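You operate a simulated robot arm through the tools that you are given. There is no shell and no other tool. Be economical: measure what you need, move in short steps, check, and stop when the job is done.

You run a simulated robot arm. Do the job below in one go: nothing can be reset, and whatever is moved stays where it is left.

JOB
Put the grease tin from the shelf under the cream bench on the top of the cream bench.

It is judged by the outcome, as a careful person would: the job done as asked, and still so three seconds after it is handed in. It fails if anything else is knocked over, pushed out of place, dropped, spilled or broken.

ROBOT AND FRAMES
A 6-joint arm with a two-finger parallel gripper, fixed in place. Base frame: the origin is at the foot of the arm, x ahead of it, y to its left, z up. Units: m, rad, N and s.
Its first joint turns from -1.152 to 1.152 rad. Payload 2.7 kg.
The tool frame sits at the grasp point between the pads (the TCP): z along the fingers, y along the line on which they close. The tips reach 0.023 m beyond it. Largest opening 0.094 m; finger width 0.038, thickness 0.01; the body of the gripper, 0.054 by 0.096 m, starts 0.039 m behind the TCP.
Orientation is told as [roll, pitch, yaw] about the base's x, y, z axes, in that order, counted from this pose: with the fingers straight down and closing along the base's y, the tool's x points along the base's -x, its y along +y and its z along -z.

CONTROLS
- The arm moves only by the tool send_rows. Its arguments are lists of equal length, an entry for each row: "dp": the shift along the tool's x, y, z in units of 25 mm (1.0 is 25 mm), a list of three; "dr": the turn, a rotation vector about the tool's x, y, z in units of 5 degrees (1.0 is 5 degrees), a list of three. In form: {"dp": [[tx, ty, tz], ...], "dr": [[rx, ry, rz], ...]}. A call has 1 to 20 rows; each row shifts and turns the commanded pose from where the row before left it, along the tool's axes as they then stand. "fingers" is the closure, from 0 (fully open) to 1 (shut), set as the call begins (left out, the last holds). A call with a number of a shift or a turn outside -1 to 1 is refused whole. A row lasts 0.2 s, in which the tool goes at most 0.05 m and 0.15 rad; a call with a longer step from one row to the next is refused whole, and so is a gripper value outside its range. Where a pose cannot be reached the arm comes as near as it can. A force on the tool above 40 N (or 10 N above the force at the start of the call, whichever is more), or a blocked arm, ends the call early, and 0.2 s more pass. The fingers move at their own pace (about 0.045 m/s each) and stop on an object; they squeeze with about 30 N. The grip force told is the motor's: it shows also when the fingers shut on nothing. Time passes only in rows, and 0.2 s behind the last, so rows that do not move let the fingers close. The reply holds the time, the measured pose of the TCP, the force on the tool along the base axes, the opening and the grip force, in the units named above and with some noise.
- Cameras (640 x 400 px; columns grow to the right, rows downward): "scene" is fixed at [0.084, -0.4488, 1.3876]; the picture's right is [0.61, -0.79, 0.00], its down [-0.57, -0.44, -0.70] and it looks along [0.55, 0.42, -0.72] (base axes); focal length 256 px, centre (320, 200). "wrist" rides on the gripper at [0.086, 0.016, -0.075] in the tool frame; the picture's right is [-0.18, 0.98, 0.00], its down [-0.58, -0.11, -0.81] and it looks along [-0.79, -0.15, 0.59] (tool axes); focal length 243 px, centre (320, 200). There is no depth. A picture from a camera that has moved, and an enlarged one, comes with that camera's place and axes in the base frame and with its lens.
- get_image(camera): a new picture of that camera. The clock stands still meanwhile.
- enlarge(camera, box): a new picture of the part [left, top, right, bottom] of that camera's present view, enlarged. The clock stands still meanwhile.
- job_done(): hands the job in; it is judged then, once.

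Go step by step. Nothing tells you positions but the pictures and the camera data: compare them with the known pose of the tool, close in by small moves and look again before you grip or let go. The budget is 90 turns and 46 pictures, counting those below and the enlarged ones. Unless the task says otherwise, let go and move clear before handing in, and close with one line.

The tools are called after "Request:" by a JSON object that holds its "name" and its "arguments". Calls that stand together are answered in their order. send_rows: Moves the arm, as the interface text tells. Its arguments: {"type":"object","properties":{"dp":{"type":"array"},"dr":{"type":"array"},"fingers":{"type":"number"}},"required":["dp","dr"]} The other tools are called the same way: get_image (camera) takes a picture; enlarge (camera, box) takes an enlarged picture of a part of a camera's view; job_done () hands the job in.

At the start:

```text
t: 0.0
eef_pos: [0.3149, 0.1424, 1.0589]
ee_rot: [0.0, -0.002, 0.002]
contact_force: [-0.8, 0.4, -0.7]
opening: 0.0941
grasp_force: 0.0
```

scene: 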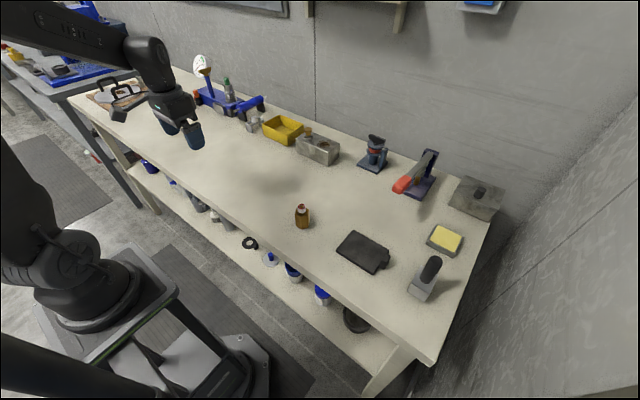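
wrist: 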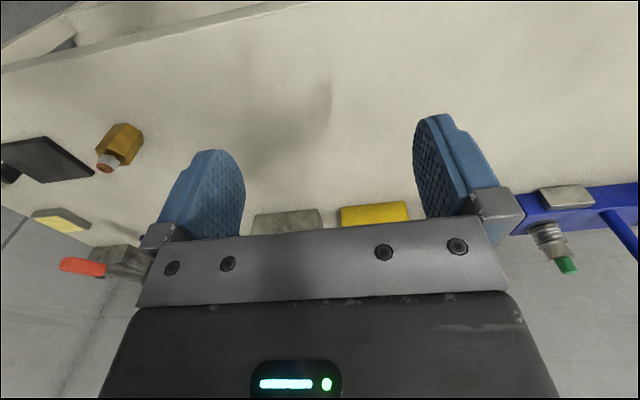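

I see the cream bench with a lower shelf holding several items (blue-lidded tins, a ring, a dark disc). I'll enlarge the shelf to identify the grease tin.

Request:
{"name": "enlarge", "arguments": {"camera": "scene", "box": [220, 220, 420, 345]}}

Request:
{"name": "enlarge", "arguments": {"camera": "scene", "box": [80, 60, 280, 260]}}

```text
3.20 times, centred on (320, 282) of scene
camera zoom: at [0.084, -0.4488, 1.3876], right [0.61, -0.79, 0.0], down [-0.57, -0.44, -0.7], along [0.55, 0.42, -0.72], focal length 818 px, centre (320, -64)
```

zoom: 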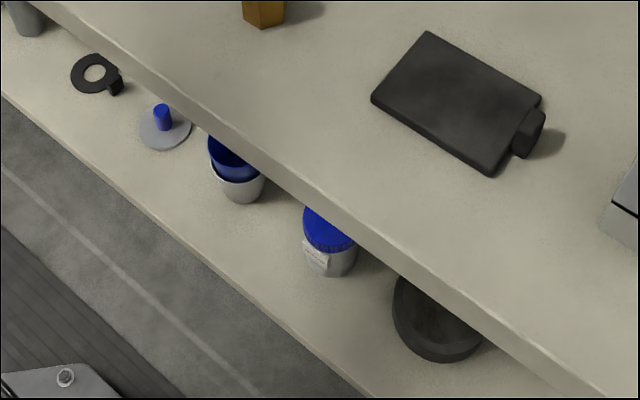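

```text
2.00 times, centred on (180, 160) of scene
camera zoom: at [0.084, -0.4488, 1.3876], right [0.61, -0.79, 0.0], down [-0.57, -0.44, -0.7], along [0.55, 0.42, -0.72], focal length 512 px, centre (600, 280)
```

zoom: 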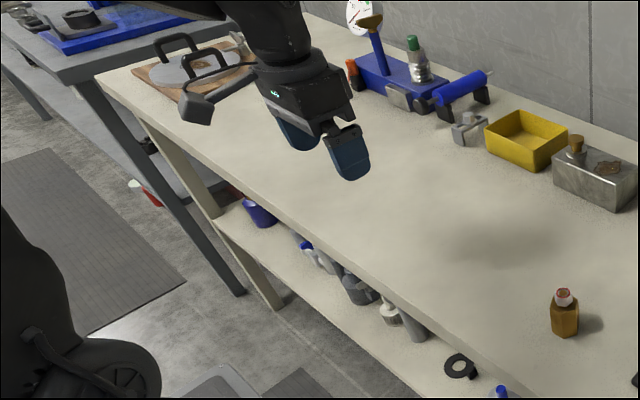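

The bench top is at about z=0.84 with its front edge near x=0.29, and the shelf is at about z=0.42. The likely tin is near (0.41, -0.21) on the shelf. I'll retract in front of the bench before going down.

Request:
{"name": "send_rows", "arguments": {"dp": [[0.45, -1, 0], [0.45, -1, 0], [0.45, -1, 0], [0.45, -1, 0], [0.45, -1, 0], [0.45, -1, 0], [0.45, -1, 0], [0.45, -1, 0], [0.45, -1, 0], [0.45, -1, 0], [0.45, -1, 0], [0.45, -1, 0], [0.45, -1, 0]], "dr": [[0, 0, 0], [0, 0, 0], [0, 0, 0], [0, 0, 0], [0, 0, 0], [0, 0, 0], [0, 0, 0], [0, 0, 0], [0, 0, 0], [0, 0, 0], [0, 0, 0], [0, 0, 0], [0, 0, 0]], "fingers": 0}}

Request:
{"name": "get_image", "arguments": {"camera": "scene"}}

```text
t: 2.8
eef_pos: [0.1694, -0.1814, 1.0591]
ee_rot: [0.001, -0.002, 0.002]
contact_force: [0.0, -0.2, -0.3]
opening: 0.094
grasp_force: 0.0
```

```text
41 pictures are left
```

scene: 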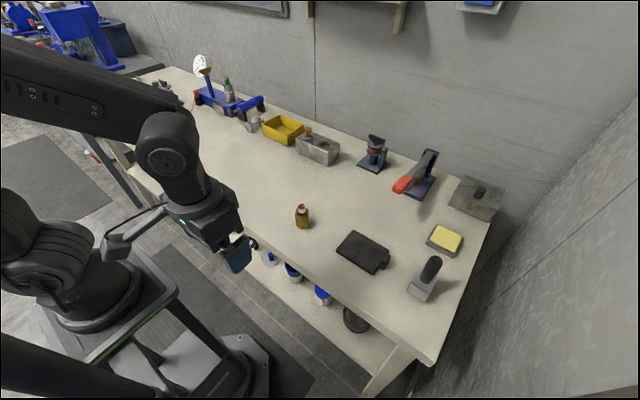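

The gripper is now in front of the bench edge. Lowering partway, straight down.

Request:
{"name": "send_rows", "arguments": {"dp": [[0.2, 0, 1], [0.2, 0, 1], [0, 0, 1], [0, 0, 1], [0, 0, 1], [0, 0, 1], [0, 0, 1], [0, 0, 1], [0, 0, 1], [0, 0, 1]], "dr": [[0, 0, 0], [0, 0, 0], [0, 0, 0], [0, 0, 0], [0, 0, 0], [0, 0, 0], [0, 0, 0], [0, 0, 0], [0, 0, 0], [0, 0, 0]]}}

Request:
{"name": "get_image", "arguments": {"camera": "scene"}}

Request:
{"name": "get_image", "arguments": {"camera": "wrist"}}

```text
t: 5.0
eef_pos: [0.1615, -0.1809, 0.8077]
ee_rot: [0.001, -0.003, 0.002]
contact_force: [0.6, -0.1, -0.1]
opening: 0.0941
grasp_force: 0.0
```

```text
40 pictures are left
```

scene: 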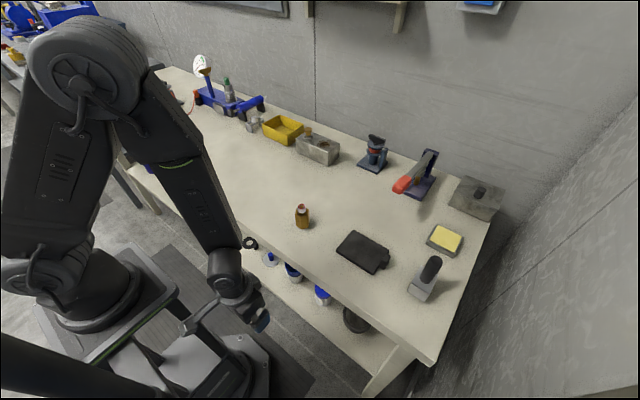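

```text
39 pictures are left
camera wrist: at [0.0743, -0.1653, 0.8813], right [0.18, 0.98, 0.0], down [0.58, -0.11, 0.81], along [0.79, -0.15, -0.59], focal length 243 px, centre (320, 200)
```

wrist: 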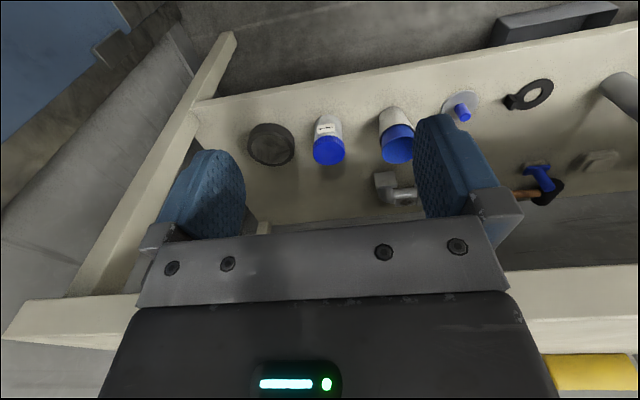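

The shelf is visible, upside down: dark pan, lidded labelled tin, an open blue cup, and more to the left. I'll enlarge to read it.

Request:
{"name": "enlarge", "arguments": {"camera": "wrist", "box": [240, 80, 440, 205]}}

Request:
{"name": "enlarge", "arguments": {"camera": "wrist", "box": [480, 50, 640, 250]}}

```text
3.20 times, centred on (340, 142) of wrist
camera zoom: at [0.0743, -0.1653, 0.8813], right [0.18, 0.98, 0.0], down [0.58, -0.11, 0.81], along [0.79, -0.15, -0.59], focal length 776 px, centre (256, 384)
```

zoom: 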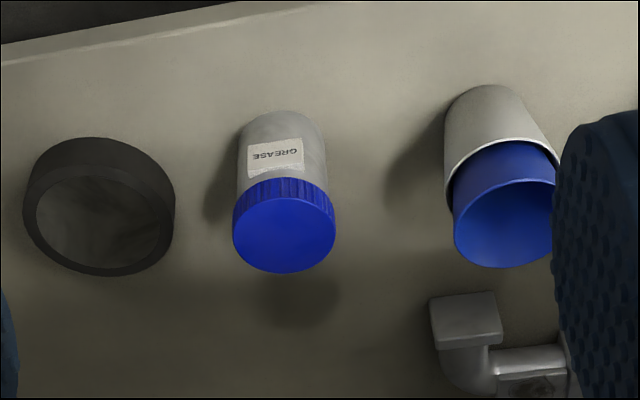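

```text
2.00 times, centred on (560, 150) of wrist
camera zoom: at [0.0743, -0.1653, 0.8813], right [0.18, 0.98, 0.0], down [0.58, -0.11, 0.81], along [0.79, -0.15, -0.59], focal length 485 px, centre (-160, 300)
```

zoom: 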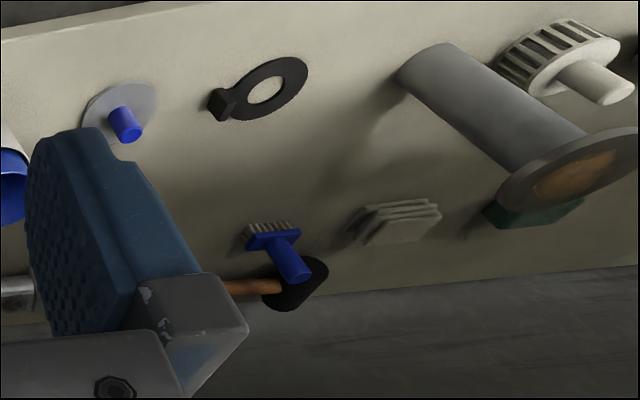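

The tin labelled GREASE is confirmed: centre near (0.414, -0.21), lid top near z=0.51, lid about 0.066 wide. I'll descend in front of the bench, then tilt the gripper forward.

Request:
{"name": "send_rows", "arguments": {"dp": [[0, -0.25, 1], [0, -0.25, 1], [0, -0.25, 1], [0, -0.25, 1], [0, 0, 1], [0, 0, 1], [0, 0, 1], [0, 0, 1], [0, 0, 1]], "dr": [[0, 0, 0], [0, 0, 0], [0, 0, 0], [0, 0, 0], [0, 0, 0], [0, 0, 0], [0, 0, 0], [0, 0, 0], [0, 0, 0]]}}

Request:
{"name": "get_image", "arguments": {"camera": "scene"}}

```text
t: 7.0
eef_pos: [0.1813, -0.236, 0.5843]
ee_rot: [0.004, 0.0, -0.001]
contact_force: [-0.5, -0.3, 0.1]
opening: 0.094
grasp_force: 0.1
out of reach, approached as far as the arm can: row 5, 6, 7, 8
```

```text
36 pictures are left
```

scene: 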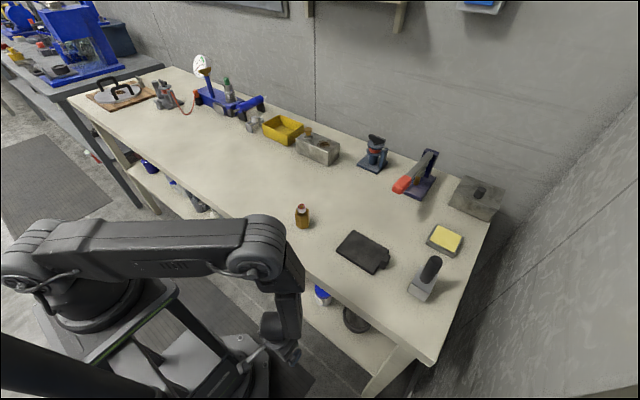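

The arm folds with its elbow ahead of the bench edge. Now tilting forward in steps while keeping the wrist about in place.

Request:
{"name": "send_rows", "arguments": {"dp": [[-0.7, 0, 0], [-0.7, 0, 0], [-0.7, 0, 0], [-0.7, 0, 0], [-0.7, 0, 0]], "dr": [[0, -1, 0], [0, -1, 0], [0, -1, 0], [0, -1, 0], [0, -1, 0]]}}

Request:
{"name": "get_image", "arguments": {"camera": "scene"}}

```text
t: 8.2
eef_pos: [0.2761, -0.249, 0.6027]
ee_rot: [0.01, -0.439, -0.002]
contact_force: [0.4, 0.5, -0.1]
opening: 0.094
grasp_force: 0.1
out of reach, approached as far as the arm can: row 1, 2, 4
```

```text
35 pictures are left
```

scene: 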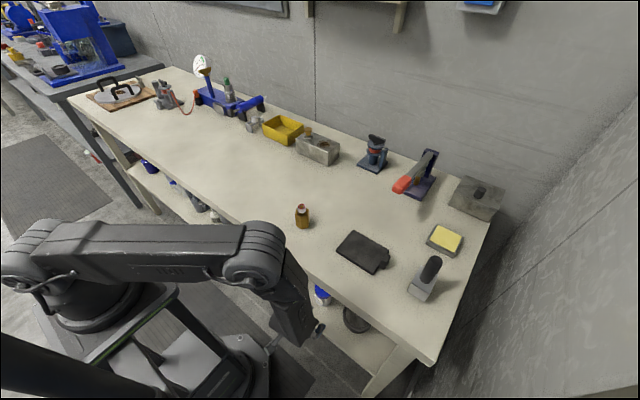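

Tilted 25°. Continuing the tilt and checking the wrist view.

Request:
{"name": "send_rows", "arguments": {"dp": [[-0.5, 0.2, 0], [-0.5, 0.2, 0], [-0.5, 0.2, 0], [-0.5, 0.2, 0], [-0.5, 0.2, 0]], "dr": [[0, -1, 0], [0, -1, 0], [0, -1, 0], [0, -1, 0], [0, -1, 0]]}}

Request:
{"name": "get_image", "arguments": {"camera": "scene"}}

Request:
{"name": "get_image", "arguments": {"camera": "wrist"}}

```text
t: 9.4
eef_pos: [0.3505, -0.2626, 0.6412]
ee_rot: [0.011, -0.875, -0.007]
contact_force: [-0.6, 0.0, -0.3]
opening: 0.0939
grasp_force: 0.1
out of reach, approached as far as the arm can: row 1, 2, 3, 4, 5
```

```text
34 pictures are left
```

scene: 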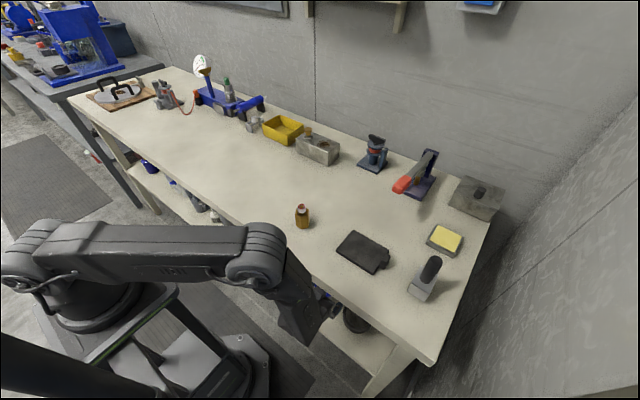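

```text
33 pictures are left
camera wrist: at [0.2382, -0.2462, 0.6206], right [0.11, 0.98, 0.15], down [-0.24, -0.12, 0.96], along [0.96, -0.15, 0.23], focal length 243 px, centre (320, 200)
```

wrist: 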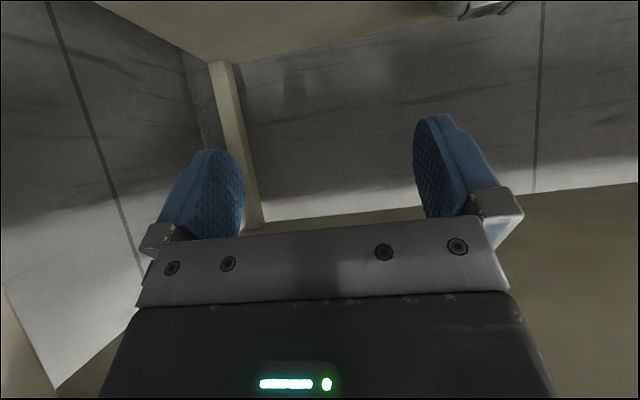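

The wrist camera now looks upward from under the gripper, so it can't see the shelf. I'll lower first and see how the reach behaves, then consider rolling the hand 180° so the camera sits on top.

Request:
{"name": "send_rows", "arguments": {"dp": [[0.766, 0, 0.643], [0.766, 0, 0.643], [0.766, 0, 0.643]], "dr": [[0, 0, 0], [0, 0, 0], [0, 0, 0]]}}

```text
t: 10.2
eef_pos: [0.3509, -0.2627, 0.5647]
ee_rot: [0.0, -0.874, -0.001]
contact_force: [-0.2, 0.3, -0.3]
opening: 0.0939
grasp_force: 0.0
```

Lowering works. Now rolling the hand about its own axis so that the camera rides on top.

Request:
{"name": "send_rows", "arguments": {"dp": [[0, 0, 0], [0, 0, 0], [0, 0, 0], [0, 0, 0], [0, 0, 0], [0, 0, 0], [0, 0, 0], [0, 0, 0], [0, 0, 0], [0, 0, 0], [0, 0, 0], [0, 0, 0], [0, 0, 0], [0, 0, 0], [0, 0, 0], [0, 0, 0], [0, 0, 0], [0, 0, 0]], "dr": [[0, 0, 1], [0, 0, 1], [0, 0, 1], [0, 0, 1], [0, 0, 1], [0, 0, 1], [0, 0, 1], [0, 0, 1], [0, 0, 1], [0, 0, 1], [0, 0, 1], [0, 0, 1], [0, 0, 1], [0, 0, 1], [0, 0, 1], [0, 0, 1], [0, 0, 1], [0, 0, 1]]}}

Request:
{"name": "get_image", "arguments": {"camera": "wrist"}}

```text
t: 14.0
eef_pos: [0.3515, -0.2619, 0.5661]
ee_rot: [0.874, 0.002, -1.572]
contact_force: [-0.2, 0.2, 0.0]
opening: 0.0938
grasp_force: 0.1
```

```text
32 pictures are left
camera wrist: at [0.3044, -0.1758, 0.6248], right [0.63, -0.19, 0.75], down [-0.69, -0.58, 0.43], along [0.36, -0.79, -0.5], focal length 243 px, centre (320, 200)
```

wrist: 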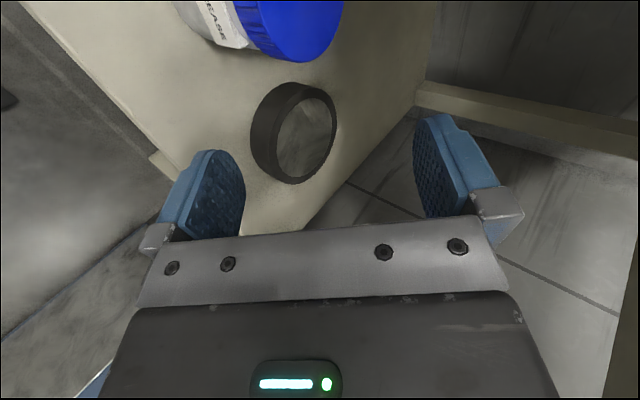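

Rolling worked through 90°, and the tin and pan are visible. Continuing the other 90°.

Request:
{"name": "send_rows", "arguments": {"dp": [[0, 0, 0], [0, 0, 0], [0, 0, 0], [0, 0, 0], [0, 0, 0], [0, 0, 0], [0, 0, 0], [0, 0, 0], [0, 0, 0], [0, 0, 0], [0, 0, 0], [0, 0, 0], [0, 0, 0], [0, 0, 0], [0, 0, 0], [0, 0, 0], [0, 0, 0], [0, 0, 0]], "dr": [[0, 0, 1], [0, 0, 1], [0, 0, 1], [0, 0, 1], [0, 0, 1], [0, 0, 1], [0, 0, 1], [0, 0, 1], [0, 0, 1], [0, 0, 1], [0, 0, 1], [0, 0, 1], [0, 0, 1], [0, 0, 1], [0, 0, 1], [0, 0, 1], [0, 0, 1], [0, 0, 1]]}}

Request:
{"name": "get_image", "arguments": {"camera": "wrist"}}

Request:
{"name": "get_image", "arguments": {"camera": "scene"}}

```text
t: 17.8
eef_pos: [0.3501, -0.2606, 0.5666]
ee_rot: [-0.004, 0.873, 3.139]
contact_force: [-0.5, -0.4, -0.2]
opening: 0.0938
grasp_force: 0.0
```

```text
31 pictures are left
camera wrist: at [0.3494, -0.2785, 0.6785], right [-0.12, -0.98, -0.14], down [-0.99, 0.11, 0.07], along [-0.05, 0.15, -0.99], focal length 243 px, centre (320, 200)
```

wrist: 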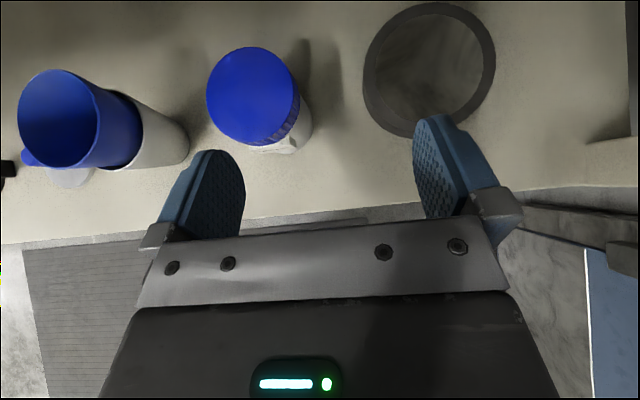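

```text
30 pictures are left
```

scene: 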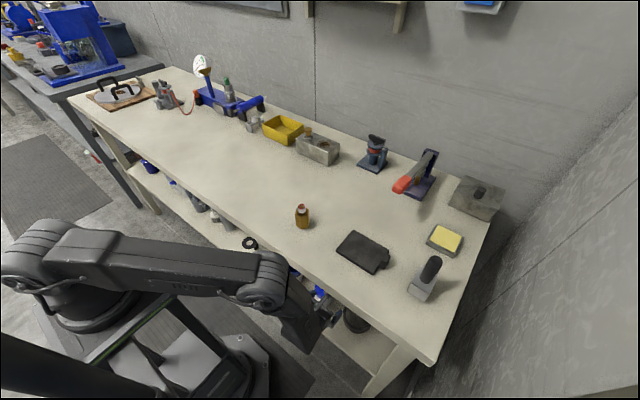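

Now I have a clean top view: tin centre at about (0.419, -0.215). I'll align in y first.

Request:
{"name": "send_rows", "arguments": {"dp": [[0, -0.92, 0], [0, -0.92, 0]], "dr": [[0, 0, 0], [0, 0, 0]]}}

Request:
{"name": "get_image", "arguments": {"camera": "wrist"}}

```text
t: 18.4
eef_pos: [0.3513, -0.2154, 0.567]
ee_rot: [-0.001, 0.874, 3.14]
contact_force: [-0.3, 0.5, 0.3]
opening: 0.0942
grasp_force: 0.1
```

```text
29 pictures are left
camera wrist: at [0.3494, -0.2317, 0.6786], right [-0.12, -0.98, -0.14], down [-0.99, 0.11, 0.07], along [-0.06, 0.15, -0.99], focal length 243 px, centre (320, 200)
```

wrist: 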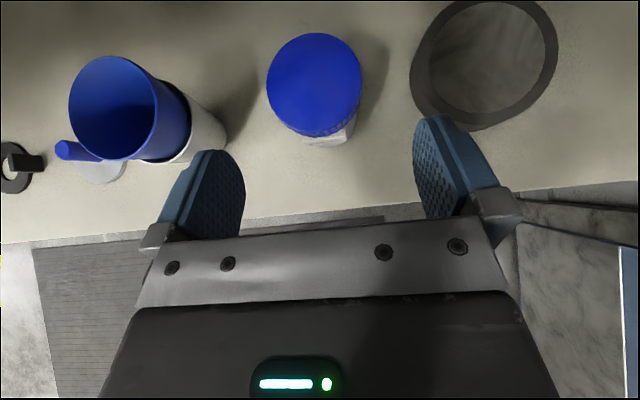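

Aligned: tin at about (0.418, -0.213). Moving in along the tool axis, most of the way.

Request:
{"name": "send_rows", "arguments": {"dp": [[-0.2, -0.08, 0.85], [-0.15, 0, 0.85], [-0.15, 0, 0.85]], "dr": [[0, 0, 0], [0, 0, 0], [0, 0, 0]]}}

Request:
{"name": "get_image", "arguments": {"camera": "wrist"}}

Request:
{"name": "get_image", "arguments": {"camera": "scene"}}

```text
t: 19.2
eef_pos: [0.3923, -0.2136, 0.5156]
ee_rot: [-0.004, 0.872, 3.14]
contact_force: [0.4, -0.1, 0.0]
opening: 0.0939
grasp_force: 0.0
```

```text
28 pictures are left
camera wrist: at [0.3907, -0.2295, 0.6276], right [-0.12, -0.98, -0.14], down [-0.99, 0.11, 0.07], along [-0.06, 0.15, -0.99], focal length 243 px, centre (320, 200)
```

wrist: 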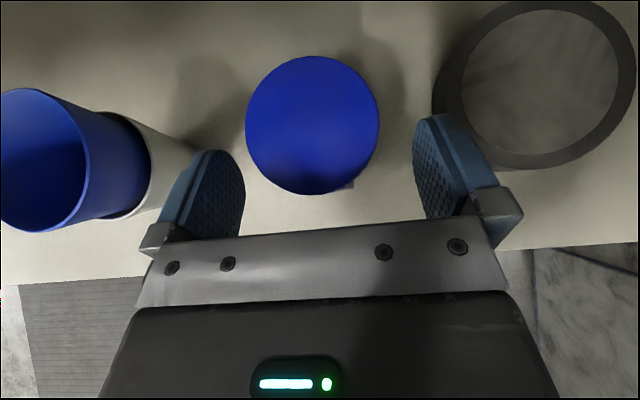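

```text
27 pictures are left
```

scene: 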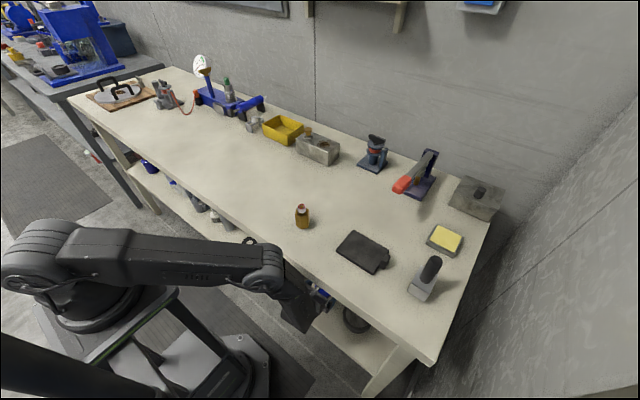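

The lid is centred between the fingers. Final approach so the pads straddle the lid.

Request:
{"name": "send_rows", "arguments": {"dp": [[-0.11, -0.04, 0.57], [-0.12, 0, 0.56]], "dr": [[0, 0, 0], [0, 0, 0]]}}

Request:
{"name": "get_image", "arguments": {"camera": "wrist"}}

```text
t: 19.8
eef_pos: [0.4106, -0.2114, 0.493]
ee_rot: [-0.001, 0.875, -3.141]
contact_force: [0.0, -0.5, 0.1]
opening: 0.094
grasp_force: 0.1
```

```text
26 pictures are left
camera wrist: at [0.4084, -0.2287, 0.6054], right [-0.12, -0.98, -0.14], down [-0.99, 0.11, 0.07], along [-0.05, 0.15, -0.99], focal length 243 px, centre (320, 200)
```

wrist: 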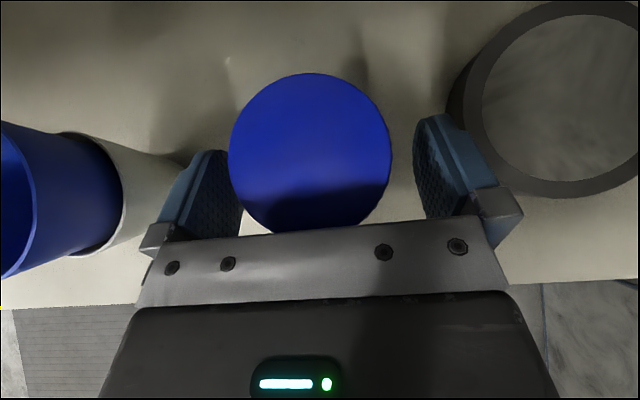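

Lid is centred in y, between the pads. Nudging 5 mm forward and closing.

Request:
{"name": "send_rows", "arguments": {"dp": [[0.13, 0, 0.15], [0, 0, 0], [0, 0, 0], [0, 0, 0], [0, 0, 0]], "dr": [[0, 0, 0], [0, 0, 0], [0, 0, 0], [0, 0, 0], [0, 0, 0]], "fingers": 1}}

Request:
{"name": "get_image", "arguments": {"camera": "wrist"}}

```text
t: 21.0
eef_pos: [0.4139, -0.2114, 0.4929]
ee_rot: [0.0, 0.874, 3.14]
contact_force: [0.3, 1.0, -0.2]
opening: 0.0641
grasp_force: 30.4
```

```text
25 pictures are left
camera wrist: at [0.4128, -0.2288, 0.6054], right [-0.12, -0.98, -0.14], down [-0.99, 0.11, 0.07], along [-0.06, 0.15, -0.99], focal length 243 px, centre (320, 200)
```

wrist: 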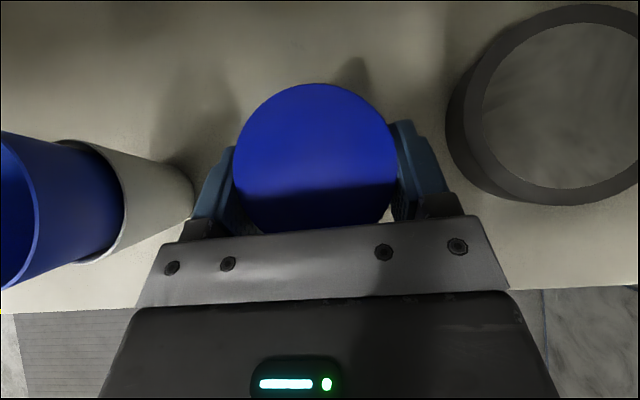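

Gripped on the lid (opening 0.064 m). Lifting a little straight up and checking the hold.

Request:
{"name": "send_rows", "arguments": {"dp": [[0.38, 0, -0.32], [0.766, 0, -0.643], [0.38, 0, -0.32]], "dr": [[0, 0, 0], [0, 0, 0], [0, 0, 0]]}}

Request:
{"name": "get_image", "arguments": {"camera": "wrist"}}

```text
t: 21.8
eef_pos: [0.4088, -0.2094, 0.5387]
ee_rot: [-0.016, 0.866, 3.127]
contact_force: [0.5, -0.8, -2.9]
opening: 0.064
grasp_force: 30.5
```

```text
24 pictures are left
camera wrist: at [0.408, -0.2268, 0.6503], right [-0.12, -0.98, -0.15], down [-0.99, 0.11, 0.08], along [-0.06, 0.16, -0.99], focal length 243 px, centre (320, 200)
```

wrist: 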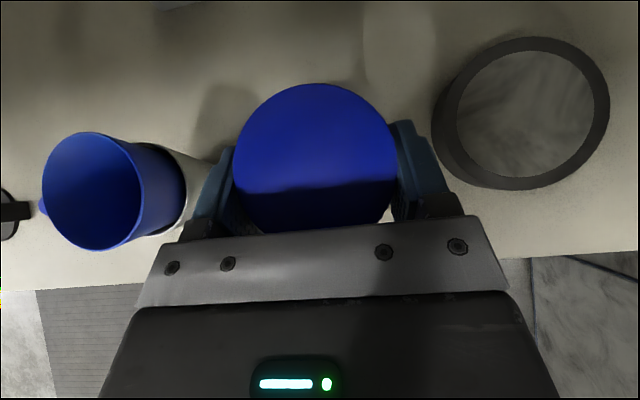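

The tin is lifted. The pose is slightly off from the command, so I'll check in the scene whether the forearm is clear of the bench edge.

Request:
{"name": "enlarge", "arguments": {"camera": "scene", "box": [220, 210, 420, 335]}}

Request:
{"name": "send_rows", "arguments": {"dp": [[0, 0, 0]], "dr": [[0, 0, 0]]}}

```text
3.20 times, centred on (320, 272) of scene
camera zoom: at [0.0833, -0.449, 1.3876], right [0.61, -0.79, 0.0], down [-0.57, -0.44, -0.7], along [0.55, 0.42, -0.72], focal length 818 px, centre (320, -32)
```

zoom: 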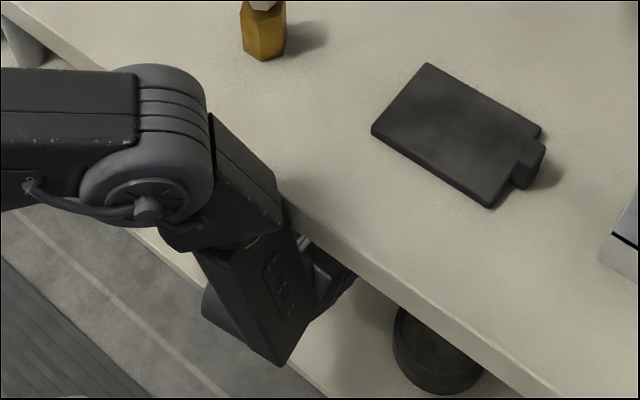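

```text
t: 22.2
eef_pos: [0.4091, -0.209, 0.5387]
ee_rot: [-0.015, 0.867, 3.127]
contact_force: [0.4, -0.1, -2.1]
opening: 0.0641
grasp_force: 30.0
```

The forearm sits very close to the bench's front edge, perhaps just touching. I'll back straight out in −x in small steps.

Request:
{"name": "send_rows", "arguments": {"dp": [[-0.32, 0, -0.383], [-0.643, 0, -0.766], [-0.643, 0, -0.766]], "dr": [[0, 0, 0], [0, 0, 0], [0, 0, 0]]}}

Request:
{"name": "get_image", "arguments": {"camera": "scene"}}

```text
t: 23.0
eef_pos: [0.3522, -0.2112, 0.5421]
ee_rot: [-0.002, 0.874, -3.14]
contact_force: [0.8, 0.0, -1.1]
opening: 0.064
grasp_force: 30.3
```

```text
22 pictures are left
```

scene: 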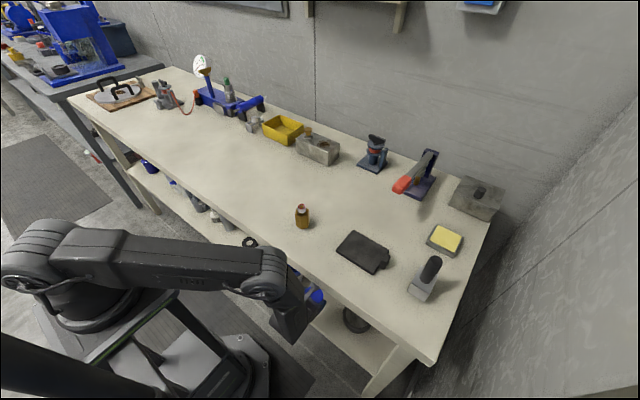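

Clear of the edge now; the pose is back on command. Continuing outward.

Request:
{"name": "send_rows", "arguments": {"dp": [[-0.643, 0, -0.766], [-0.643, 0, -0.766], [-0.643, 0, -0.766]], "dr": [[0, 0, 0], [0, 0, 0], [0, 0, 0]]}}

Request:
{"name": "get_image", "arguments": {"camera": "scene"}}

```text
t: 23.8
eef_pos: [0.2771, -0.2114, 0.5415]
ee_rot: [-0.002, 0.873, 3.141]
contact_force: [0.2, -0.2, -1.9]
opening: 0.0639
grasp_force: 29.5
```

```text
21 pictures are left
```

scene: 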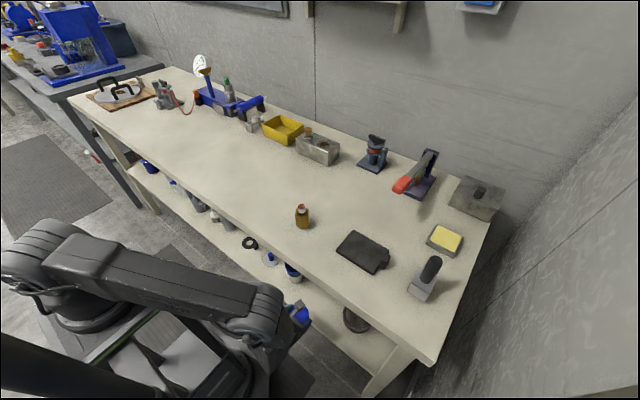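

Still in reach. Backing out a bit further so the tin clears the bench edge before rising.

Request:
{"name": "send_rows", "arguments": {"dp": [[-0.643, 0.4, -0.766], [-0.643, 0.4, -0.766], [-0.643, 0.4, -0.766]], "dr": [[0, 0, 0], [0, 0, 0], [0, 0, 0]]}}

```text
t: 24.6
eef_pos: [0.2671, -0.215, 0.5413]
ee_rot: [-0.002, 0.874, 3.141]
contact_force: [-0.7, 0.2, -2.3]
opening: 0.0641
grasp_force: 30.1
out of reach, approached as far as the arm can: row 1, 2, 3
```

Reached the inner limit in x. I'll slide sideways to −y, which gives more radius, then back off more.

Request:
{"name": "send_rows", "arguments": {"dp": [[0, 1, 0], [0, 1, 0], [0, 1, 0], [0, 1, 0]], "dr": [[0, 0, 0], [0, 0, 0], [0, 0, 0], [0, 0, 0]]}}

Request:
{"name": "send_rows", "arguments": {"dp": [[-0.643, 0, -0.766], [-0.643, 0, -0.766], [-0.643, 0, -0.766]], "dr": [[0, 0, 0], [0, 0, 0], [0, 0, 0]]}}

Request:
{"name": "get_image", "arguments": {"camera": "scene"}}

```text
t: 25.6
eef_pos: [0.2999, -0.305, 0.5393]
ee_rot: [-0.003, 0.873, 3.141]
contact_force: [-0.5, -0.5, -2.3]
opening: 0.0638
grasp_force: 30.1
out of reach, approached as far as the arm can: row 1, 2, 3, 4
```

```text
t: 26.4
eef_pos: [0.2928, -0.285, 0.5377]
ee_rot: [-0.002, 0.874, 3.142]
contact_force: [1.1, -0.2, -2.5]
opening: 0.064
grasp_force: 29.9
out of reach, approached as far as the arm can: row 1, 2, 3
```

```text
20 pictures are left
```

scene: 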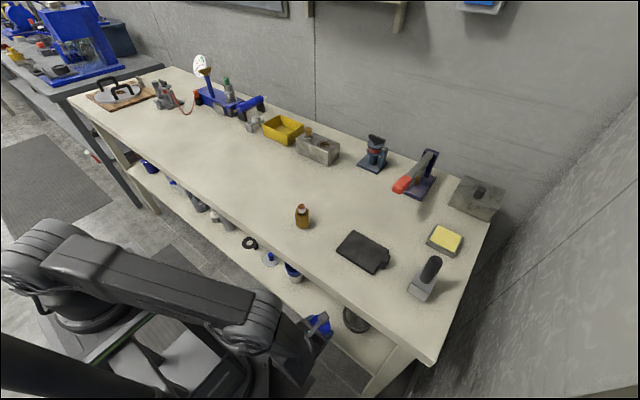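

The limit is the base joint's swing, not radius. So I'll yaw the hand about the vertical by −60°, with the tin staying in place, so the wrist comes round closer to the arm's centreline.

Request:
{"name": "send_rows", "arguments": {"dp": [[0, 0, 0], [0, 0, 0], [0, 0, 0], [0, 0, 0], [0, 0, 0], [0, 0, 0], [0, 0, 0], [0, 0, 0], [0, 0, 0], [0, 0, 0], [0, 0, 0], [0, 0, 0]], "dr": [[-0.766, 0, 0.643], [-0.766, 0, 0.643], [-0.766, 0, 0.643], [-0.766, 0, 0.643], [-0.766, 0, 0.643], [-0.766, 0, 0.643], [-0.766, 0, 0.643], [-0.766, 0, 0.643], [-0.766, 0, 0.643], [-0.766, 0, 0.643], [-0.766, 0, 0.643], [-0.766, 0, 0.643]]}}

Request:
{"name": "get_image", "arguments": {"camera": "scene"}}

```text
t: 29.0
eef_pos: [0.2511, -0.3081, 0.5295]
ee_rot: [-0.15, 0.863, 2.158]
contact_force: [-0.1, 0.7, -1.7]
opening: 0.064
grasp_force: 30.0
out of reach, approached as far as the arm can: row 8, 9, 10, 11, 12
```

```text
19 pictures are left
```

scene: 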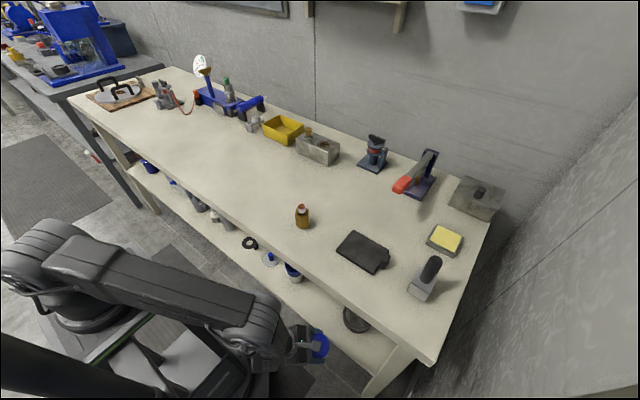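

The tin is now almost outside the bench edge. Shifting it sideways, further away from the bench.

Request:
{"name": "send_rows", "arguments": {"dp": [[0.25, 0.9, 0.3], [0.25, 0.9, 0.3]], "dr": [[0, 0, 0], [0, 0, 0]]}}

Request:
{"name": "get_image", "arguments": {"camera": "wrist"}}

```text
t: 29.6
eef_pos: [0.2629, -0.3319, 0.5258]
ee_rot: [-0.146, 0.864, 2.159]
contact_force: [0.6, -0.5, -1.3]
opening: 0.0642
grasp_force: 29.7
out of reach, approached as far as the arm can: row 1, 2
```

```text
18 pictures are left
camera wrist: at [0.2409, -0.348, 0.6365], right [-0.81, -0.53, -0.23], down [-0.56, 0.82, 0.09], along [0.15, 0.2, -0.97], focal length 243 px, centre (320, 200)
```

wrist: 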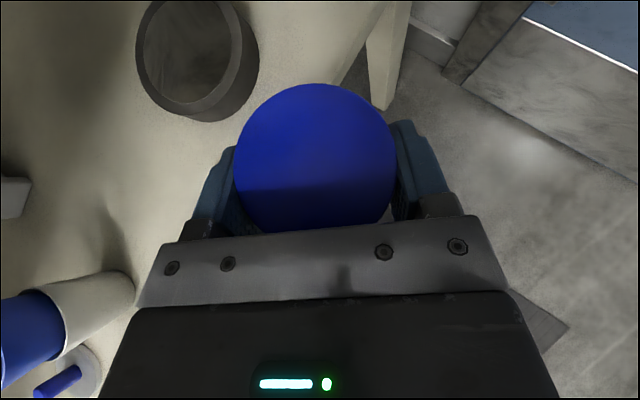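

Still limited in x here. I'll rise by 10 cm, which is still below the bench underside, to free up the arm and then shift outward.

Request:
{"name": "send_rows", "arguments": {"dp": [[0.766, 0.1, -0.643], [0.766, 0.1, -0.643], [0.766, 0.1, -0.643], [0.766, 0.1, -0.643]], "dr": [[0, 0, 0], [0, 0, 0], [0, 0, 0], [0, 0, 0]]}}

Request:
{"name": "send_rows", "arguments": {"dp": [[0, 0.9, 0], [0, 0.9, 0]], "dr": [[0, 0, 0], [0, 0, 0]]}}

```text
t: 30.6
eef_pos: [0.2645, -0.3351, 0.6249]
ee_rot: [-0.147, 0.864, 2.16]
contact_force: [0.0, 0.2, -1.9]
opening: 0.0642
grasp_force: 29.6
out of reach, approached as far as the arm can: row 1, 2, 3, 4
```

```text
t: 31.2
eef_pos: [0.2671, -0.3405, 0.6214]
ee_rot: [-0.145, 0.863, 2.158]
contact_force: [0.5, -0.3, -2.2]
opening: 0.0641
grasp_force: 29.8
out of reach, approached as far as the arm can: row 1, 2
```

Sideways yaw isn't buying room. I'll go the other way: bring the tin toward the arm's centreline (+y) below the bench edge, where the base joint is free, and straighten the hand there.

Request:
{"name": "send_rows", "arguments": {"dp": [[-0.539, -0.642, -0.544], [-0.539, -0.642, -0.544], [-0.539, -0.642, -0.544]], "dr": [[0, 0, 0], [0, 0, 0], [0, 0, 0]]}}

```text
t: 32.0
eef_pos: [0.2406, -0.2832, 0.6222]
ee_rot: [-0.16, 0.865, 2.165]
contact_force: [-0.2, 0.5, -2.4]
opening: 0.0639
grasp_force: 30.0
out of reach, approached as far as the arm can: row 1, 2, 3
```

Moving +y also lets x shrink (now 0.24). Continuing the same way a bit.

Request:
{"name": "send_rows", "arguments": {"dp": [[-0.72, -0.35, -0.82], [-0.72, -0.35, -0.82]], "dr": [[0, 0, 0], [0, 0, 0]]}}

Request:
{"name": "get_image", "arguments": {"camera": "scene"}}

Request:
{"name": "get_image", "arguments": {"camera": "wrist"}}

```text
t: 32.6
eef_pos: [0.2155, -0.2214, 0.6228]
ee_rot: [-0.167, 0.864, 2.177]
contact_force: [0.1, 0.0, -2.4]
opening: 0.0642
grasp_force: 30.6
out of reach, approached as far as the arm can: row 1, 2
```

```text
17 pictures are left
```

scene: 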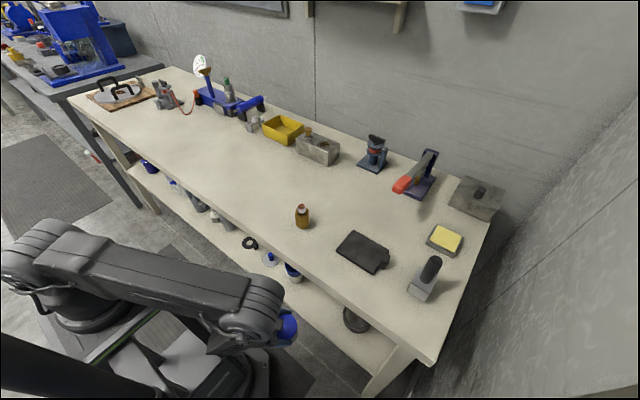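

```text
16 pictures are left
camera wrist: at [0.1923, -0.2402, 0.7332], right [-0.79, -0.56, -0.25], down [-0.59, 0.8, 0.08], along [0.15, 0.21, -0.97], focal length 243 px, centre (320, 200)
```

wrist: 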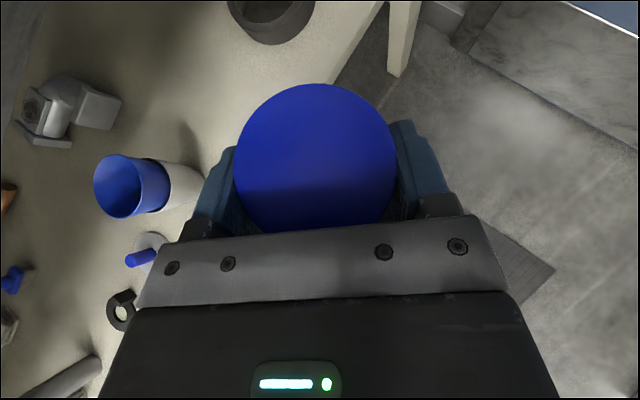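

The tin is now clear of the bench edge by about 3.5 cm. Rising straight up in stages.

Request:
{"name": "send_rows", "arguments": {"dp": [[0.76, -0.095, -0.642], [0.76, -0.095, -0.642], [0.76, -0.095, -0.642], [0.76, -0.095, -0.642], [0.76, -0.095, -0.642]], "dr": [[0, 0, 0], [0, 0, 0], [0, 0, 0], [0, 0, 0], [0, 0, 0]]}}

Request:
{"name": "get_image", "arguments": {"camera": "scene"}}

```text
t: 33.8
eef_pos: [0.1994, -0.1902, 0.749]
ee_rot: [-0.16, 0.882, 2.184]
contact_force: [0.2, 0.3, -2.0]
opening: 0.0641
grasp_force: 29.7
out of reach, approached as far as the arm can: row 1, 2, 3, 4, 5
```

```text
15 pictures are left
```

scene: 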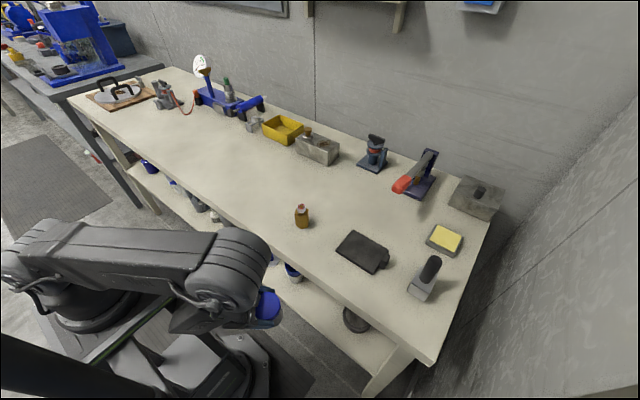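

Good, it's moved even further from the edge. Continuing up past the bench top.

Request:
{"name": "send_rows", "arguments": {"dp": [[0.76, -0.095, -0.642], [0.76, -0.095, -0.642], [0.76, -0.095, -0.642], [0.76, -0.095, -0.642], [0.76, -0.095, -0.642], [0.76, -0.095, -0.642], [0.76, -0.095, -0.642], [0.76, -0.095, -0.642]], "dr": [[0, 0, 0], [0, 0, 0], [0, 0, 0], [0, 0, 0], [0, 0, 0], [0, 0, 0], [0, 0, 0], [0, 0, 0]]}}

Request:
{"name": "get_image", "arguments": {"camera": "scene"}}

```text
t: 35.6
eef_pos: [0.229, -0.2577, 0.8574]
ee_rot: [-0.146, 0.861, 2.157]
contact_force: [-0.5, 0.2, -2.0]
opening: 0.0645
grasp_force: 30.1
out of reach, approached as far as the arm can: row 1, 2, 3, 4, 5, 6, 7, 8
```

```text
14 pictures are left
```

scene: 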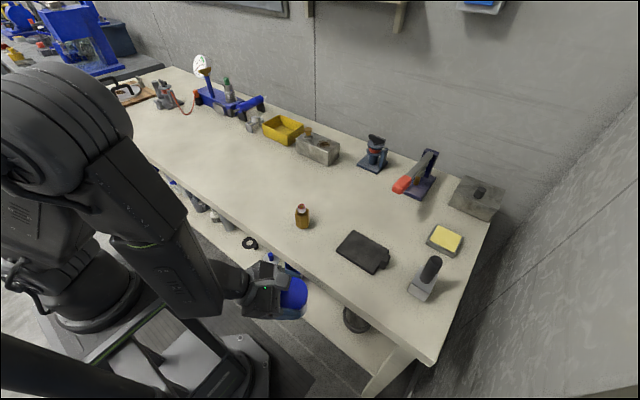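

Level with the bench top and still clear. Continue up with a slight +y drift.

Request:
{"name": "send_rows", "arguments": {"dp": [[0.5, -0.25, -0.7], [0.5, -0.25, -0.7], [0.5, -0.25, -0.7], [0.5, -0.25, -0.7], [0.5, -0.25, -0.7], [0.5, -0.25, -0.7], [0.5, -0.25, -0.7]], "dr": [[0, 0, 0], [0, 0, 0], [0, 0, 0], [0, 0, 0], [0, 0, 0], [0, 0, 0], [0, 0, 0]]}}

```text
t: 37.2
eef_pos: [0.244, -0.2412, 1.0049]
ee_rot: [-0.149, 0.864, 2.157]
contact_force: [0.3, 0.6, -2.2]
opening: 0.064
grasp_force: 29.5
out of reach, approached as far as the arm can: row 1, 2, 3, 4
```

At z=1.0 with the tin bottom about 0.93. Now moving +y, then rotating the hand back to face straight ahead and level.

Request:
{"name": "send_rows", "arguments": {"dp": [[-0.539, -0.642, -0.544], [-0.539, -0.642, -0.544], [-0.539, -0.642, -0.544], [-0.539, -0.642, -0.544], [-0.539, -0.642, -0.544], [-0.539, -0.642, -0.544], [-0.539, -0.642, -0.544]], "dr": [[0, 0, 0], [0, 0, 0], [0, 0, 0], [0, 0, 0], [0, 0, 0], [0, 0, 0], [0, 0, 0]]}}

Request:
{"name": "send_rows", "arguments": {"dp": [[0, 0, 0], [0, 0, 0], [0, 0, 0], [0, 0, 0], [0, 0, 0], [0, 0, 0], [0, 0, 0], [0, 0, 0], [0, 0, 0], [0, 0, 0]], "dr": [[0.695, -0.044, -0.718], [0.695, -0.044, -0.718], [0.695, -0.044, -0.718], [0.695, -0.044, -0.718], [0.695, -0.044, -0.718], [0.695, -0.044, -0.718], [0.695, -0.044, -0.718], [0.695, -0.044, -0.718], [0.695, -0.044, -0.718], [0.695, -0.044, -0.718]]}}

Request:
{"name": "get_image", "arguments": {"camera": "scene"}}

```text
t: 38.8
eef_pos: [0.2614, -0.1585, 1.0451]
ee_rot: [-0.135, 0.831, 2.18]
contact_force: [-0.2, 0.0, -2.6]
opening: 0.064
grasp_force: 30.4
out of reach, approached as far as the arm can: row 1, 2, 3, 4, 5, 6, 7
```

```text
t: 41.0
eef_pos: [0.2637, -0.1568, 1.0492]
ee_rot: [-0.128, 0.873, 2.304]
contact_force: [0.3, 0.8, -2.2]
opening: 0.0641
grasp_force: 29.6
out of reach, approached as far as the arm can: row 3, 4, 5, 6, 7, 8, 9, 10
```

```text
13 pictures are left
```

scene: 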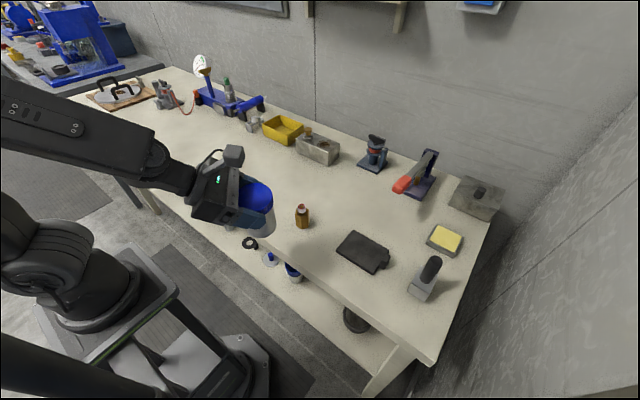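

Near the arm's inner limit. I'll move diagonally outward over the bench to about (0.375, −0.015), where the rotation should be free, with the tin still well above everything.

Request:
{"name": "send_rows", "arguments": {"dp": [[-0.097, -0.885, 0], [-0.097, -0.885, 0], [-0.097, -0.885, 0], [-0.097, -0.885, 0], [-0.097, -0.885, 0], [-0.097, -0.885, 0], [-0.097, -0.885, 0], [-0.097, -0.885, 0]], "dr": [[0, 0, 0], [0, 0, 0], [0, 0, 0], [0, 0, 0], [0, 0, 0], [0, 0, 0], [0, 0, 0], [0, 0, 0]]}}

```text
t: 42.8
eef_pos: [0.375, -0.019, 1.0487]
ee_rot: [-0.129, 0.874, 2.304]
contact_force: [-0.4, -0.7, -3.8]
opening: 0.0642
grasp_force: 30.0
```

No limit here. Rotating the hand to face straight ahead and level the tin.

Request:
{"name": "send_rows", "arguments": {"dp": [[0, 0, 0], [0, 0, 0], [0, 0, 0], [0, 0, 0], [0, 0, 0], [0, 0, 0], [0, 0, 0], [0, 0, 0], [0, 0, 0]], "dr": [[0.657, -0.043, -0.679], [0.657, -0.043, -0.679], [0.657, -0.043, -0.679], [0.657, -0.043, -0.679], [0.657, -0.043, -0.679], [0.657, -0.043, -0.679], [0.657, -0.043, -0.679], [0.657, -0.043, -0.679], [0.657, -0.043, -0.679]]}}

Request:
{"name": "get_image", "arguments": {"camera": "scene"}}

Request:
{"name": "get_image", "arguments": {"camera": "wrist"}}

```text
t: 44.8
eef_pos: [0.3761, -0.0196, 1.0515]
ee_rot: [-0.037, 0.904, 3.021]
contact_force: [0.1, 0.5, -1.6]
opening: 0.0641
grasp_force: 30.3
out of reach, approached as far as the arm can: row 9
```

```text
12 pictures are left
```

scene: 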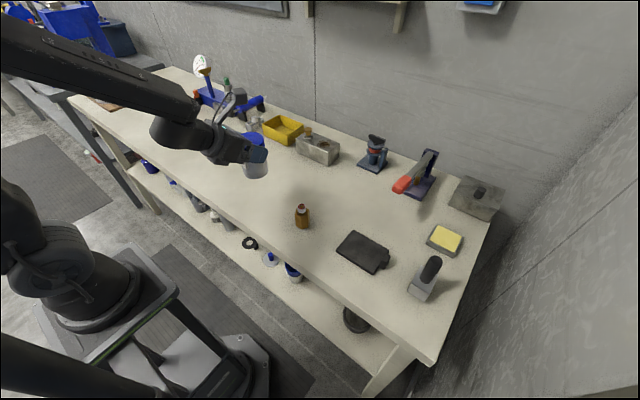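

```text
11 pictures are left
camera wrist: at [0.3694, -0.0381, 1.1637], right [-0.2, -0.96, -0.17], down [-0.98, 0.2, 0.04], along [-0.01, 0.17, -0.98], focal length 243 px, centre (320, 200)
```

wrist: 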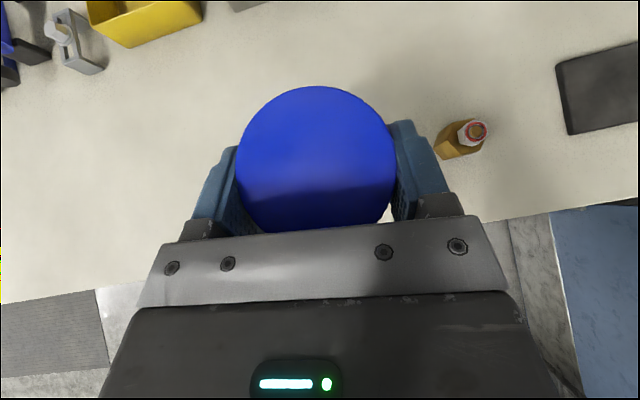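

The tin is about 3° off level. I'll move out over the bench and down while applying the small levelling correction.

Request:
{"name": "send_rows", "arguments": {"dp": [[-0.315, -0.02, 0.815], [-0.315, -0.02, 0.815], [-0.315, -0.02, 0.815], [-0.315, -0.02, 0.815], [0, 0, 0], [0, 0, 0]], "dr": [[0, 0, 0], [0, 0, 0], [0, 0, 0], [0, 0, 0], [-0.43, -0.37, 0], [0, 0, 0]]}}

Request:
{"name": "get_image", "arguments": {"camera": "scene"}}

```text
t: 46.2
eef_pos: [0.4201, -0.0328, 0.98]
ee_rot: [-0.007, 0.869, 3.021]
contact_force: [-0.2, 0.0, -2.3]
opening: 0.064
grasp_force: 29.9
out of reach, approached as far as the arm can: row 1, 5
```

```text
10 pictures are left
```

scene: 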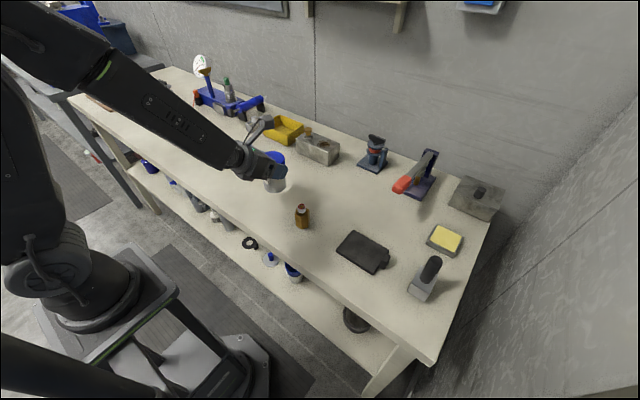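

Level now. Shifting 2.5 cm away from the bottle, and lowering to just above the bench.

Request:
{"name": "send_rows", "arguments": {"dp": [[0, -1, 0], [-0.767, 0, 0.643], [-0.767, 0, 0.643]], "dr": [[0, 0, 0], [0, 0, 0], [0, 0, 0]]}}

Request:
{"name": "enlarge", "arguments": {"camera": "scene", "box": [200, 120, 360, 240]}}

```text
t: 47.0
eef_pos: [0.4194, -0.0461, 0.9449]
ee_rot: [-0.004, 0.87, 3.022]
contact_force: [0.4, -1.0, -1.5]
opening: 0.0641
grasp_force: 30.1
out of reach, approached as far as the arm can: row 1, 2, 3
```

```text
3.33 times, centred on (280, 180) of scene
camera zoom: at [0.084, -0.4488, 1.3876], right [0.61, -0.79, 0.0], down [-0.57, -0.44, -0.7], along [0.55, 0.42, -0.72], focal length 852 px, centre (453, 267)
```

zoom: 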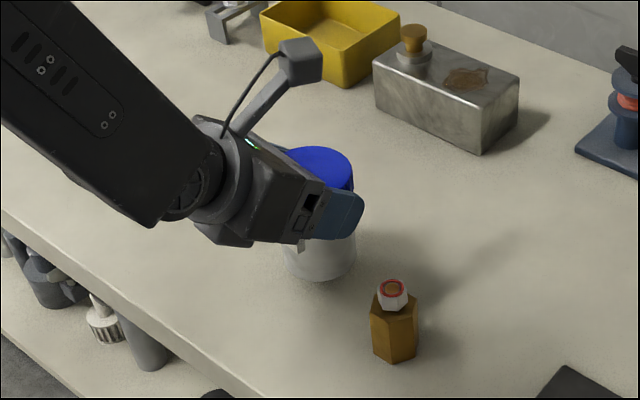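

A wrist joint is near its limit with this heading. I'll relieve it with a small yaw, then continue down gently.

Request:
{"name": "send_rows", "arguments": {"dp": [[0, 0, 0], [0, 0, 0], [0, -0.8, 0]], "dr": [[-0.766, 0, 0.643], [-0.766, 0, 0.643], [0, 0, 0]]}}

Request:
{"name": "send_rows", "arguments": {"dp": [[-0.3, 0, 0.25]], "dr": [[0, 0, 0]]}}

```text
t: 47.8
eef_pos: [0.4095, -0.105, 0.9751]
ee_rot: [-0.012, 0.871, 2.847]
contact_force: [0.0, 0.8, -2.7]
opening: 0.0644
grasp_force: 30.2
out of reach, approached as far as the arm can: row 1, 2, 3
```

```text
t: 48.2
eef_pos: [0.4078, -0.1117, 0.9664]
ee_rot: [-0.004, 0.87, 2.849]
contact_force: [1.0, 0.9, -1.0]
opening: 0.0641
grasp_force: 29.9
out of reach, approached as far as the arm can: row 1
```

That went the wrong way, toward the bottle. I'll go up first, then yaw the other way and move to +y together.

Request:
{"name": "send_rows", "arguments": {"dp": [[0.766, 0, -0.643], [0, -0.5, 0], [0, -0.5, 0], [0, -0.5, 0], [0, -0.5, 0]], "dr": [[0, 0, 0], [0.766, 0, -0.643], [0.766, 0, -0.643], [0.766, 0, -0.643], [0, 0, 0]]}}

Request:
{"name": "get_image", "arguments": {"camera": "scene"}}

```text
t: 49.4
eef_pos: [0.4153, -0.0626, 0.9913]
ee_rot: [0.001, 0.87, 3.108]
contact_force: [0.0, 0.2, -2.5]
opening: 0.064
grasp_force: 29.6
```

```text
8 pictures are left
```

scene: 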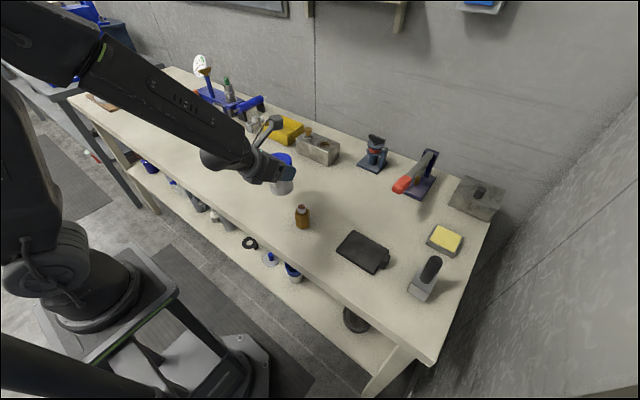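

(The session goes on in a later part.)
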